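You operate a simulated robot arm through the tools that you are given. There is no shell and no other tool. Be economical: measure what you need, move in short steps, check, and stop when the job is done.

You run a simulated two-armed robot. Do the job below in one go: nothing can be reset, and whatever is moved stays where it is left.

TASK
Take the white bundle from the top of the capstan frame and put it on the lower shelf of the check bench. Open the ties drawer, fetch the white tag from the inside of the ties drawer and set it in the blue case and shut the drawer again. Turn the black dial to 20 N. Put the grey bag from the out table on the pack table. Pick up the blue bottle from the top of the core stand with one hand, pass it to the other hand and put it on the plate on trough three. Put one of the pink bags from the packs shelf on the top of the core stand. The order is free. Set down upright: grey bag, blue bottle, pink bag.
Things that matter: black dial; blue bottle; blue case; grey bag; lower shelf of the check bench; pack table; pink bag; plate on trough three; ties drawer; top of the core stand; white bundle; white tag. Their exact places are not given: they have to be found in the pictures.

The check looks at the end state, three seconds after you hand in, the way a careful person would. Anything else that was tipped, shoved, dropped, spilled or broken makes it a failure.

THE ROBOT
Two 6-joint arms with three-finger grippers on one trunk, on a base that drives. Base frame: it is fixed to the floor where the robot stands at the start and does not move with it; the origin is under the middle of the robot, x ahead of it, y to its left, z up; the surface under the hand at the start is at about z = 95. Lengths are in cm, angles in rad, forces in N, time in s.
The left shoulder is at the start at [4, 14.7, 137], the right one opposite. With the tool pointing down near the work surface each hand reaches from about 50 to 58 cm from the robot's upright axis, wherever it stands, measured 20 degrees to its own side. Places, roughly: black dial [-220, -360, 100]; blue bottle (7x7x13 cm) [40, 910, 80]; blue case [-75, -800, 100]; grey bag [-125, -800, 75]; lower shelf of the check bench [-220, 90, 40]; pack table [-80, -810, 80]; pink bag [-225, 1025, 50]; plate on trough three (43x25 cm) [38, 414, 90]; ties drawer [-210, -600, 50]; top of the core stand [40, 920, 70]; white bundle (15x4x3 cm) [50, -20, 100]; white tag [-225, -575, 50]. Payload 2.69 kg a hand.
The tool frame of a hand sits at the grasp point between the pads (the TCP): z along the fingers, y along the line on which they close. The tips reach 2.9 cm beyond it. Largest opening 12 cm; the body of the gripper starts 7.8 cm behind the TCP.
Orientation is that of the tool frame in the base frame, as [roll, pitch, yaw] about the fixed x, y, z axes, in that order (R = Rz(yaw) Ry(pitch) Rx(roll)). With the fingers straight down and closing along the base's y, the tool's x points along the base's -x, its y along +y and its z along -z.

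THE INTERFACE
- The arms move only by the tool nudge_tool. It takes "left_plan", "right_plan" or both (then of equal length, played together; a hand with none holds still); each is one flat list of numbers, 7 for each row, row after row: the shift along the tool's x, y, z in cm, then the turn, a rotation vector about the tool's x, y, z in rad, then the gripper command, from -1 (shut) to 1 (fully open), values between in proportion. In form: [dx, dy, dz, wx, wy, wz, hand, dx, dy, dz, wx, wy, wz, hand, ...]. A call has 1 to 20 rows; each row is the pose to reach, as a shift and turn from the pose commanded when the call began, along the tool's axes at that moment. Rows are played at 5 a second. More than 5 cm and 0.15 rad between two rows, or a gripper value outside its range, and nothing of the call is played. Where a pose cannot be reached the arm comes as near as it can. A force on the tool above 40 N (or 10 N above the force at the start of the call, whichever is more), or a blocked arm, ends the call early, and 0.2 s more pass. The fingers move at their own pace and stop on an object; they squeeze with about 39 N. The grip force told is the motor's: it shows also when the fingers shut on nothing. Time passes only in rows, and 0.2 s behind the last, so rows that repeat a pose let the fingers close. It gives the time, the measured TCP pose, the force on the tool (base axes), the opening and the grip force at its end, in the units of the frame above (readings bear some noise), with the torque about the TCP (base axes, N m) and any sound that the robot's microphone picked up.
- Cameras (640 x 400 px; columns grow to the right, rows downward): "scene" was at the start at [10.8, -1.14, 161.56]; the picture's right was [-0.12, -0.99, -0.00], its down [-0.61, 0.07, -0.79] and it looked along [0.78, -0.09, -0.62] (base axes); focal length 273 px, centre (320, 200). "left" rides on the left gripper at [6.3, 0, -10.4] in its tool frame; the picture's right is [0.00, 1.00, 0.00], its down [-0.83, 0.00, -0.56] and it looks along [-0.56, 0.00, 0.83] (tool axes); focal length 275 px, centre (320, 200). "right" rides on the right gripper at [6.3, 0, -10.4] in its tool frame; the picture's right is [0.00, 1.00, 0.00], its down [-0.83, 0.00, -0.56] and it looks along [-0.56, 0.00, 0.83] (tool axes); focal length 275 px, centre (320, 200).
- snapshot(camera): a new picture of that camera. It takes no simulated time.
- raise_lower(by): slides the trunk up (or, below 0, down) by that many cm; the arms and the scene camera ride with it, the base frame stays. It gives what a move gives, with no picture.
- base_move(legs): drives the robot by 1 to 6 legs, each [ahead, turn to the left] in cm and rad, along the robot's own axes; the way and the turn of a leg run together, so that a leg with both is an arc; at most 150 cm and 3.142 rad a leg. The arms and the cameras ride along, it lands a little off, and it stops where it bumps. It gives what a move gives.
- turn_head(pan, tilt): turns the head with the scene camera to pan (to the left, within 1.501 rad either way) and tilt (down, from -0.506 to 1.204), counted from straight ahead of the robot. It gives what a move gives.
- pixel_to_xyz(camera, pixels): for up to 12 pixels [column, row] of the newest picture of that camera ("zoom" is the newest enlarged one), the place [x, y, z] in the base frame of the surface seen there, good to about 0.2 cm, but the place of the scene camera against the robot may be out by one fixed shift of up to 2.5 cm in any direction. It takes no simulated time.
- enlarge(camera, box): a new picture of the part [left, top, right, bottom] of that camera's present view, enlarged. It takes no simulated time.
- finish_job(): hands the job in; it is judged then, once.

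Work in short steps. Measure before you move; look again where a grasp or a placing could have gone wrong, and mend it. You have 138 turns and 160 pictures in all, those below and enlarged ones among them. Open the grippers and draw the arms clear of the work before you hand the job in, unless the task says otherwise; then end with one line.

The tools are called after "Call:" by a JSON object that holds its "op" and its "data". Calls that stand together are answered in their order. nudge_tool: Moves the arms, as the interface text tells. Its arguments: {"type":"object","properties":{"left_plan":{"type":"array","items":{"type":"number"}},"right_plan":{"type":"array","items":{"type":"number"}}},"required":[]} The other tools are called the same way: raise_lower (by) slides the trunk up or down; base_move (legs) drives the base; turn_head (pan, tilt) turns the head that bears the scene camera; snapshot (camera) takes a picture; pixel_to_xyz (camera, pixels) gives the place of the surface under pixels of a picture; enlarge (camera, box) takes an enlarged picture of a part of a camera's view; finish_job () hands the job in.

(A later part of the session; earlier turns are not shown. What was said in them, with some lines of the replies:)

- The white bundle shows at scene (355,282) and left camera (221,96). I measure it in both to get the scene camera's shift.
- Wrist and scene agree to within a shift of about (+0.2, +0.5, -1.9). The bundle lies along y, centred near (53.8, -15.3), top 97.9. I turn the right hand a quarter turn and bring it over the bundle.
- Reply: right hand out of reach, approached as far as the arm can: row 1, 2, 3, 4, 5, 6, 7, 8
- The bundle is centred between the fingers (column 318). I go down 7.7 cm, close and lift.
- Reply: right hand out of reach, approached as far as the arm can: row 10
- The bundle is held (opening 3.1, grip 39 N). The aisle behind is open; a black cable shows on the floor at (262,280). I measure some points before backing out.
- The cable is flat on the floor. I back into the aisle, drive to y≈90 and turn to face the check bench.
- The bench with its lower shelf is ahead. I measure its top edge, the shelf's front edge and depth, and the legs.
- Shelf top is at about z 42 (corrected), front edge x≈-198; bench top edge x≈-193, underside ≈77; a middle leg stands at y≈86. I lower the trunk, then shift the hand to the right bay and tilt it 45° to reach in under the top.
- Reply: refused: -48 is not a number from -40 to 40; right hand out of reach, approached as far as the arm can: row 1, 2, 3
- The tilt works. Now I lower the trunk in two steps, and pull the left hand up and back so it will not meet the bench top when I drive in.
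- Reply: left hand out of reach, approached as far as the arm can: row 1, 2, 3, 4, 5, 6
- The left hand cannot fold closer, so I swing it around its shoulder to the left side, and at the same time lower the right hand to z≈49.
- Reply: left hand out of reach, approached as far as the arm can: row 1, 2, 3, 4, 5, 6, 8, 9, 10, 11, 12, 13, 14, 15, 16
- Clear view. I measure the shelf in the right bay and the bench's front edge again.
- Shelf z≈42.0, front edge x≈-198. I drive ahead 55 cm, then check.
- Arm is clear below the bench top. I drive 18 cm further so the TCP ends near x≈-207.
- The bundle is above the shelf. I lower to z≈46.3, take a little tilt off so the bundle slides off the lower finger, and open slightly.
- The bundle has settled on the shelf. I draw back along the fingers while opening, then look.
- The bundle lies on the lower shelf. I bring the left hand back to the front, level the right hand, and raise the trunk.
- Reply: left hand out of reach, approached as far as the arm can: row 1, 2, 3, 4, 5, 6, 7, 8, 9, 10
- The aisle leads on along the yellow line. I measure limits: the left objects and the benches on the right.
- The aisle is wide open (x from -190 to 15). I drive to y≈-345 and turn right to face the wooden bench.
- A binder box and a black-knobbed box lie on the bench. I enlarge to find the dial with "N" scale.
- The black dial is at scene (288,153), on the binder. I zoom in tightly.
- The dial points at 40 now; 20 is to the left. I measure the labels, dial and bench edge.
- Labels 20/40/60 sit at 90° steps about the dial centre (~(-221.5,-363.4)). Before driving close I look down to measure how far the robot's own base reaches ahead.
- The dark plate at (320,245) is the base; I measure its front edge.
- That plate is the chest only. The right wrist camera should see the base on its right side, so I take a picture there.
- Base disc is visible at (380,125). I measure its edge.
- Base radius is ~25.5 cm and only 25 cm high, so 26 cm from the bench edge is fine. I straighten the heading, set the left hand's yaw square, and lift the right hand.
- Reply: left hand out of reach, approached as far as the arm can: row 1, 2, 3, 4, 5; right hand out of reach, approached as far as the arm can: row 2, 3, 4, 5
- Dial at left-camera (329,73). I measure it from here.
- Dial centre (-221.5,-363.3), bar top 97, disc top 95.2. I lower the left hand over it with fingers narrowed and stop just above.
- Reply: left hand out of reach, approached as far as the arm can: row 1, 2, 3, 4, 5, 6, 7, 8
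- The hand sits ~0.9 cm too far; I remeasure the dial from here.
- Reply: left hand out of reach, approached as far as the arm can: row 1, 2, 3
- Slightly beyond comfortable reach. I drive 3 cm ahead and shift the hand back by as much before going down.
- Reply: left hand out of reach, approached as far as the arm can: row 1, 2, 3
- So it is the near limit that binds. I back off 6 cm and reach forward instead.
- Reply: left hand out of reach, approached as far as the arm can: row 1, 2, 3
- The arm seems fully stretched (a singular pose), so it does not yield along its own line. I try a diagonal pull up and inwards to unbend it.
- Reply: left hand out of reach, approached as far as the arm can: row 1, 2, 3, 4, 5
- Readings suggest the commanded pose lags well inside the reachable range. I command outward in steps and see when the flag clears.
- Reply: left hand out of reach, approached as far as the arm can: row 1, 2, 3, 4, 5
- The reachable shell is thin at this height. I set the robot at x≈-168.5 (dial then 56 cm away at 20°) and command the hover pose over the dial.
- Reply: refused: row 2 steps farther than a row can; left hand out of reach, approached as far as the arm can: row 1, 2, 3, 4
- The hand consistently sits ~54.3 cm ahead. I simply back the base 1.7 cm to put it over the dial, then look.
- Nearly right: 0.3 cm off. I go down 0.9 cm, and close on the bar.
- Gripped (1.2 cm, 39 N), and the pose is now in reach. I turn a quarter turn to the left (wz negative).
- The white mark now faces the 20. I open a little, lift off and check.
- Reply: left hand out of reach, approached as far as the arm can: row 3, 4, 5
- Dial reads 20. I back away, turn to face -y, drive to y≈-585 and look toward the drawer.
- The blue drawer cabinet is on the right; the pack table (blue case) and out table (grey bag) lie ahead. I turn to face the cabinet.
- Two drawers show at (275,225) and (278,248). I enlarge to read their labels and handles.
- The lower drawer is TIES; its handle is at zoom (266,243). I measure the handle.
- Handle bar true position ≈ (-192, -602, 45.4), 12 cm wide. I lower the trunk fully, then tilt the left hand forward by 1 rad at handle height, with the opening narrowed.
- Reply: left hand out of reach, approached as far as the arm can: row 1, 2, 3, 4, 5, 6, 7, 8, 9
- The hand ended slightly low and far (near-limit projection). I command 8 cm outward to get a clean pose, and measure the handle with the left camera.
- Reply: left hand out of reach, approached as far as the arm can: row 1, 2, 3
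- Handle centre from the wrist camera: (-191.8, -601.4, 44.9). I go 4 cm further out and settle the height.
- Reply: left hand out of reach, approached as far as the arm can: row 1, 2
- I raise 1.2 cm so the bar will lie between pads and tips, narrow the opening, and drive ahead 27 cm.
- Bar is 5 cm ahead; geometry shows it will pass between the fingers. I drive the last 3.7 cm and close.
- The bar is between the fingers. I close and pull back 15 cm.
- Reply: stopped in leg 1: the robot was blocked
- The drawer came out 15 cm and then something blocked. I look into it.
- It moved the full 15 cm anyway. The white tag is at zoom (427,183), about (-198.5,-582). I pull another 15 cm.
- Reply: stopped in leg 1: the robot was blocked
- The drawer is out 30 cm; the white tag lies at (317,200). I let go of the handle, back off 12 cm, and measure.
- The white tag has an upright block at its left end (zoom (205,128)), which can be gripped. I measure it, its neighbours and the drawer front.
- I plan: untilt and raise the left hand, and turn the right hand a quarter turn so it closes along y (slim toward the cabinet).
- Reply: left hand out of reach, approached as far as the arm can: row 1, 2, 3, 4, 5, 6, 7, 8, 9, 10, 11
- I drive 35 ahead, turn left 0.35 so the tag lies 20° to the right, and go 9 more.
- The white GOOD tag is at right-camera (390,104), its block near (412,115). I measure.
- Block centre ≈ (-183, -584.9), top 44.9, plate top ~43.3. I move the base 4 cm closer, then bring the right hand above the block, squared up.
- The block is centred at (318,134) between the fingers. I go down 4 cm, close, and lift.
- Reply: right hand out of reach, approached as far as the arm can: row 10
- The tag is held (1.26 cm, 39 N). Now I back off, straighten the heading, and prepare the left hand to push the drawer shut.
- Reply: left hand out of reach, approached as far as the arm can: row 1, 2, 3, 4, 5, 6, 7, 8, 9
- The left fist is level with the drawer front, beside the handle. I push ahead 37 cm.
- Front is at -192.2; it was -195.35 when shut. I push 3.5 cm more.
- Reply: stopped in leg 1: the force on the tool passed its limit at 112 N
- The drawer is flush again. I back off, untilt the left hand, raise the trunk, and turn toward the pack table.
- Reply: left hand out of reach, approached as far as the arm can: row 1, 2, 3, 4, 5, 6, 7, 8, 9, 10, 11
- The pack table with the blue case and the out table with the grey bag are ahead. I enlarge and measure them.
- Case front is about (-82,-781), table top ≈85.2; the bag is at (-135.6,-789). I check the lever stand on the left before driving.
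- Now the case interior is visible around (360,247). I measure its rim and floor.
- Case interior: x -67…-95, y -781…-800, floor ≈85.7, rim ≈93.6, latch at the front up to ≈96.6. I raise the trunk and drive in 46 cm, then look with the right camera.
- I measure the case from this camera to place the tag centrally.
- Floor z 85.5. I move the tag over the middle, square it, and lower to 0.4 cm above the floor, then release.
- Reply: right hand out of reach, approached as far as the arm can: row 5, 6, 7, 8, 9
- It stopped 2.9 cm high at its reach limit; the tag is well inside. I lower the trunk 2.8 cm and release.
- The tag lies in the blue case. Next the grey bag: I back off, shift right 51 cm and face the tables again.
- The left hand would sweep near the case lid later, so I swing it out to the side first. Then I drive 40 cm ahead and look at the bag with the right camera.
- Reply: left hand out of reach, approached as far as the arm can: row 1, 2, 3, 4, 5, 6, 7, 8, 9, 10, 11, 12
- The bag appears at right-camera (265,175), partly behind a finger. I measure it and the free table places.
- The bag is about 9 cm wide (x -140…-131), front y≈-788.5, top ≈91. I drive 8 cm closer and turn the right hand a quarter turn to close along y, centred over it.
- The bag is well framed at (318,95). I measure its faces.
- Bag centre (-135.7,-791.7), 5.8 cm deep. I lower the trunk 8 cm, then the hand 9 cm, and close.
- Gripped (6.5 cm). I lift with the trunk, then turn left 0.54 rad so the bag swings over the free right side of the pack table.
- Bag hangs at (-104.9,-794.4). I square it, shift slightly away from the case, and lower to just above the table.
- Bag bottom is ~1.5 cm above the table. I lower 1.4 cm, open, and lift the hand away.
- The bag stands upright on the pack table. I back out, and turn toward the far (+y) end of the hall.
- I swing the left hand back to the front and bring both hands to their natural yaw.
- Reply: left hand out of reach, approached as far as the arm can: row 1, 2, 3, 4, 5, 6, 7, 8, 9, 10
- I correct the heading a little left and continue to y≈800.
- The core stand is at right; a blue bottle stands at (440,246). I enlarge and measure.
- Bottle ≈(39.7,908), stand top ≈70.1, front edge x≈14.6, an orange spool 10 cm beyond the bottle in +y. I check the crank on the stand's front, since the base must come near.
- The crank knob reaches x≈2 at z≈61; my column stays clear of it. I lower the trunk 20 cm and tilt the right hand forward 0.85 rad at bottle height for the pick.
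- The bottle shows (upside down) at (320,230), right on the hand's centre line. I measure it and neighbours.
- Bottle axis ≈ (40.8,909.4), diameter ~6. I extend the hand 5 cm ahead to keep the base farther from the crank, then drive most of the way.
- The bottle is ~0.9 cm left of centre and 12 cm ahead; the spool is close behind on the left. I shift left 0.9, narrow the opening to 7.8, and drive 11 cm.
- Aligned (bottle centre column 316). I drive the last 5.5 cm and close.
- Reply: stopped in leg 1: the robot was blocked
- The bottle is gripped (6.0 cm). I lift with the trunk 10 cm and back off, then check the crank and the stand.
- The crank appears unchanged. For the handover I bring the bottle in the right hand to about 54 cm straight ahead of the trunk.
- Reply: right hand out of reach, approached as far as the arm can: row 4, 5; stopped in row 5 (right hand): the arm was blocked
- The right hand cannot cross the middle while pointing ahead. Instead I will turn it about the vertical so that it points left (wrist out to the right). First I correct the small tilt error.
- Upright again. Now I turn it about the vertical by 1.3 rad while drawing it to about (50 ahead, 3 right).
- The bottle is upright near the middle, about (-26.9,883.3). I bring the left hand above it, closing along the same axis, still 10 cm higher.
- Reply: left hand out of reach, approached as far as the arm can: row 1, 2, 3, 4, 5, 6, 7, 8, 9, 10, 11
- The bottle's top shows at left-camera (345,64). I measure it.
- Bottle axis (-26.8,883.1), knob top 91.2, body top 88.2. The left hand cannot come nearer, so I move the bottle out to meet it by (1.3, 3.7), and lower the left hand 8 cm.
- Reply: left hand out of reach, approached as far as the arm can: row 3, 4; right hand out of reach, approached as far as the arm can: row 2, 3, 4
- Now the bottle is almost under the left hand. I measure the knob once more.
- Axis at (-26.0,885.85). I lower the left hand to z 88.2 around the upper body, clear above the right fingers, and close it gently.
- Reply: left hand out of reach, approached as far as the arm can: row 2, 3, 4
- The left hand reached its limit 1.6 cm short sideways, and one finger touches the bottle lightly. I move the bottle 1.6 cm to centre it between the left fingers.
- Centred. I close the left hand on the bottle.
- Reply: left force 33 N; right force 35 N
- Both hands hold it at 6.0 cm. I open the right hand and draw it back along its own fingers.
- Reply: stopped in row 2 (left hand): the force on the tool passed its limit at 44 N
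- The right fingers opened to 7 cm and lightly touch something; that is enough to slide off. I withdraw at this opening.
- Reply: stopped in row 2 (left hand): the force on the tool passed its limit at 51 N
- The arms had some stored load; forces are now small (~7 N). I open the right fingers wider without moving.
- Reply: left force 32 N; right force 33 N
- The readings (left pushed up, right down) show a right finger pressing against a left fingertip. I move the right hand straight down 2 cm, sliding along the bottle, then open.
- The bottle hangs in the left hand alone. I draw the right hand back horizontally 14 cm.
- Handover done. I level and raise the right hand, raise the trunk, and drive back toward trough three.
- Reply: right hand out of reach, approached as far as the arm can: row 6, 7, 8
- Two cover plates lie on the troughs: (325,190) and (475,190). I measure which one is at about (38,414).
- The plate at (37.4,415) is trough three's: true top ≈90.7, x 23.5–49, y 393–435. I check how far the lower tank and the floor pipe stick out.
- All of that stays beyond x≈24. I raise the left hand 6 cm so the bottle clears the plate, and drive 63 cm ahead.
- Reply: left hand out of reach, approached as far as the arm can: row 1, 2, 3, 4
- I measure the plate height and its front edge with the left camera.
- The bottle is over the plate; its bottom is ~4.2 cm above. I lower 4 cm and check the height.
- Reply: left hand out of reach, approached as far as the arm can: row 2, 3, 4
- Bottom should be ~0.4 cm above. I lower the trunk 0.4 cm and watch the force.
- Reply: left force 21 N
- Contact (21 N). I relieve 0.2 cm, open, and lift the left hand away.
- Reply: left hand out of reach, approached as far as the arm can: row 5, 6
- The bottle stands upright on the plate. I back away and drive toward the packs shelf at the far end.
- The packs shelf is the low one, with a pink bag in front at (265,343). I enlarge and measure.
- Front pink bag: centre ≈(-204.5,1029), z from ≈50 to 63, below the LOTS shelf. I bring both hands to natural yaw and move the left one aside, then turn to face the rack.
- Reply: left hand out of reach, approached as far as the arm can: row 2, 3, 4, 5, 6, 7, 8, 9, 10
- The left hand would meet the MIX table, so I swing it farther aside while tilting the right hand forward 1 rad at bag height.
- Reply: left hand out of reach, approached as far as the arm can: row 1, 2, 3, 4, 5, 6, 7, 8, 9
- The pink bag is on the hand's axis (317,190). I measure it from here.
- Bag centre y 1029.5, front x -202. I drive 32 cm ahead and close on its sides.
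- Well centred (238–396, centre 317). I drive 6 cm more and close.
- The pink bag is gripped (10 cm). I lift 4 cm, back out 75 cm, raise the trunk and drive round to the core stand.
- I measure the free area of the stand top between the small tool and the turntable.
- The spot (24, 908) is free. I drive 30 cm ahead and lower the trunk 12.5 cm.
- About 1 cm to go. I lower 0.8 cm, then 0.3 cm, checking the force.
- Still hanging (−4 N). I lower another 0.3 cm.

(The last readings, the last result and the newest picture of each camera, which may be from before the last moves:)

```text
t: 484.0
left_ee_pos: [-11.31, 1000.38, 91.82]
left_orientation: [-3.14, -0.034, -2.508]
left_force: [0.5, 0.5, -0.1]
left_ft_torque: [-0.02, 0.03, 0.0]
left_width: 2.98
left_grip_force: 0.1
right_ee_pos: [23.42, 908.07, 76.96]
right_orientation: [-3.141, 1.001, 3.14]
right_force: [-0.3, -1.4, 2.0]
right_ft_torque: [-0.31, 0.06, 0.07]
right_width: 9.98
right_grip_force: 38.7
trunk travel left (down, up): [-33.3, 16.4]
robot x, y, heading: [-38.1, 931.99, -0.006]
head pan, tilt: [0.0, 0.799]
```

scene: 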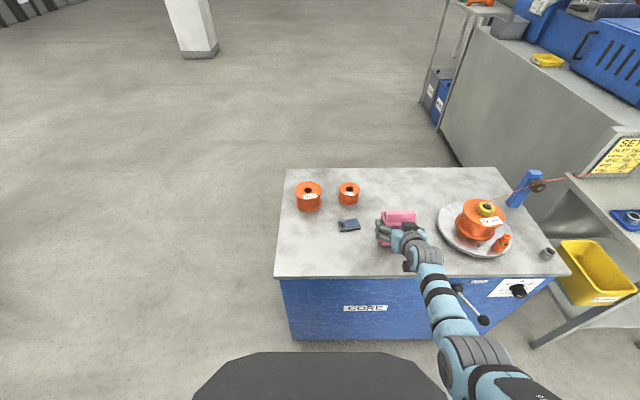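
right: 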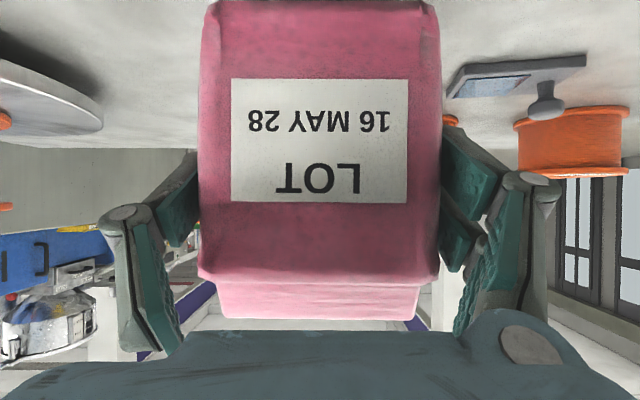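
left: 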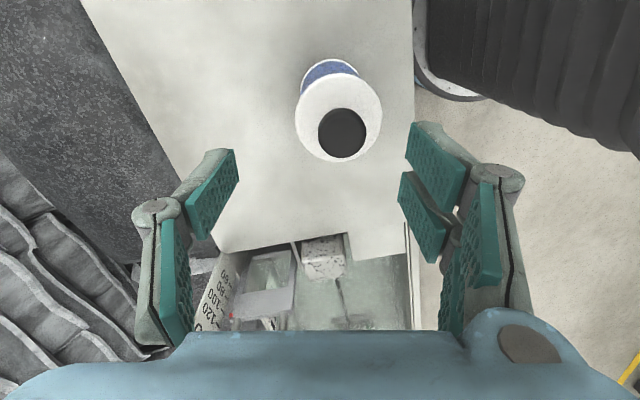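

Contact made. I open fully and back straight out.

Call:
{"op": "nudge_tool", "data": {"right_plan": [0, 0, 0, 0, 0, 0, 0.5, 0, 0, 0, 0, 0, 0, 1, 0, 0, 0, 0, 0, 0, 1, 0, 0, 0, 0, 0, 0, 1]}}

Call:
{"op": "base_move", "data": {"legs": [[-45, 0]]}}

Call:
{"op": "snapshot", "data": {"camera": "right"}}

Call:
{"op": "snapshot", "data": {"camera": "scene"}}

```text
t: 485.0
left_ee_pos: [-11.38, 1000.38, 91.6]
left_orientation: [-3.139, -0.034, -2.508]
left_force: [0.1, 0.1, 0.0]
left_ft_torque: [0.0, 0.0, -0.04]
left_width: 2.97
left_grip_force: 0.1
right_ee_pos: [23.35, 908.14, 76.99]
right_orientation: [3.141, 0.998, 3.138]
right_force: [-0.5, 0.7, -0.4]
right_ft_torque: [0.03, 0.01, 0.01]
right_width: 12.0
right_grip_force: 0.1
trunk travel left (down, up): [-33.3, 16.4]
robot x, y, heading: [-38.01, 932.08, -0.012]
head pan, tilt: [0.0, 0.799]
```

```text
t: 487.7
left_ee_pos: [-57.09, 1000.86, 91.61]
left_orientation: [-3.14, -0.034, -2.494]
left_force: [-0.1, -0.1, -0.1]
left_ft_torque: [0.02, 0.0, -0.01]
left_width: 3.0
left_grip_force: 0.0
right_ee_pos: [-21.14, 909.19, 76.9]
right_orientation: [3.138, 0.997, -3.131]
right_force: [0.2, 0.5, 0.2]
right_ft_torque: [0.0, 0.02, 0.02]
right_width: 11.99
right_grip_force: 0.0
trunk travel left (down, up): [-33.3, 16.4]
robot x, y, heading: [-82.74, 932.45, -0.0]
head pan, tilt: [0.0, 0.799]
```

```text
42 pictures are left
```

right: 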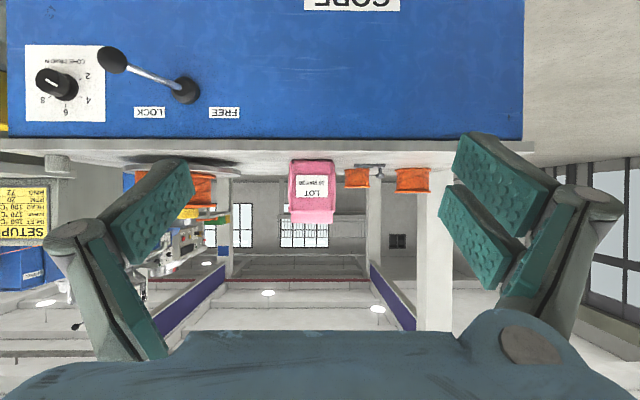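

```text
41 pictures are left
```

scene: 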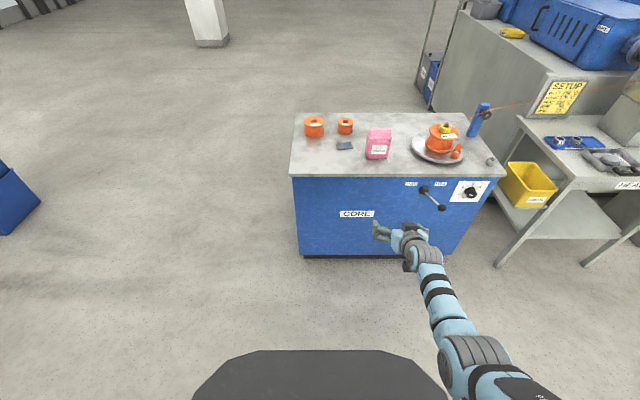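

The pink bag stands upright. I verify that the crank hasn't moved from its first reading (knob ≈(1.5,882.5,61)).

Call:
{"op": "pixel_to_xyz", "data": {"camera": "right", "pixels": [[112, 60], [185, 90], [313, 185]]}}

Call:
{"op": "pixel_to_xyz", "data": {"camera": "scene", "pixels": [[442, 206], [425, 190]]}}

Call:
{"op": "enlarge", "data": {"camera": "scene", "box": [290, 90, 510, 230]}}

```text
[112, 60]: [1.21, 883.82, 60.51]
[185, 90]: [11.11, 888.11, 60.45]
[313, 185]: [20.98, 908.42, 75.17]
```

```text
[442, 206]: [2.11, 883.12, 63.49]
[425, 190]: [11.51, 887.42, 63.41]
```

```text
2.86 times, centred on (400, 160) of scene
```

zoom: 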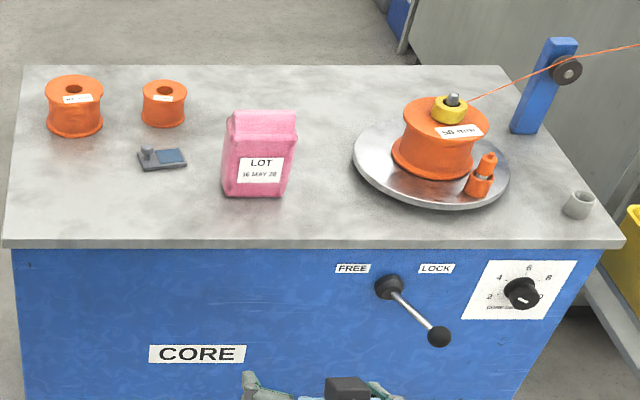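

Crank unchanged, everything else on the stand in place. I open both grippers fully, with the arms clear of the work, before handing in.

Call:
{"op": "nudge_tool", "data": {"left_plan": [0, 0, 0, 0, 0, 0, 1, 0, 0, 0, 0, 0, 0, 1, 0, 0, 0, 0, 0, 0, 1], "right_plan": [0, 0, 0, 0, 0, 0, 1, 0, 0, 0, 0, 0, 0, 1, 0, 0, 0, 0, 0, 0, 1]}}

```text
t: 488.5
left_ee_pos: [-57.13, 1000.84, 91.64]
left_orientation: [-3.138, -0.033, -2.494]
left_force: [0.7, -0.2, -0.5]
left_ft_torque: [0.03, 0.02, 0.0]
left_width: 12.02
left_grip_force: 0.1
right_ee_pos: [-21.12, 909.2, 76.93]
right_orientation: [3.14, 0.998, -3.131]
right_force: [-0.1, -0.5, -0.2]
right_ft_torque: [0.0, 0.02, -0.01]
right_width: 12.0
right_grip_force: 0.0
trunk travel left (down, up): [-33.3, 16.4]
robot x, y, heading: [-83.01, 932.59, 0.005]
head pan, tilt: [0.0, 0.799]
```

All parts are done and both hands are open and clear; I hand in.

Call:
{"op": "finish_job", "data": {}}

```text
The job is handed in.
```

All six parts of the task are done and the job is handed in. The pictures I took along the way show the bundle, tag, dial, grey bag, bottle and pink bag where you wanted them. The ties drawer is shut, and both grippers are open and clear.
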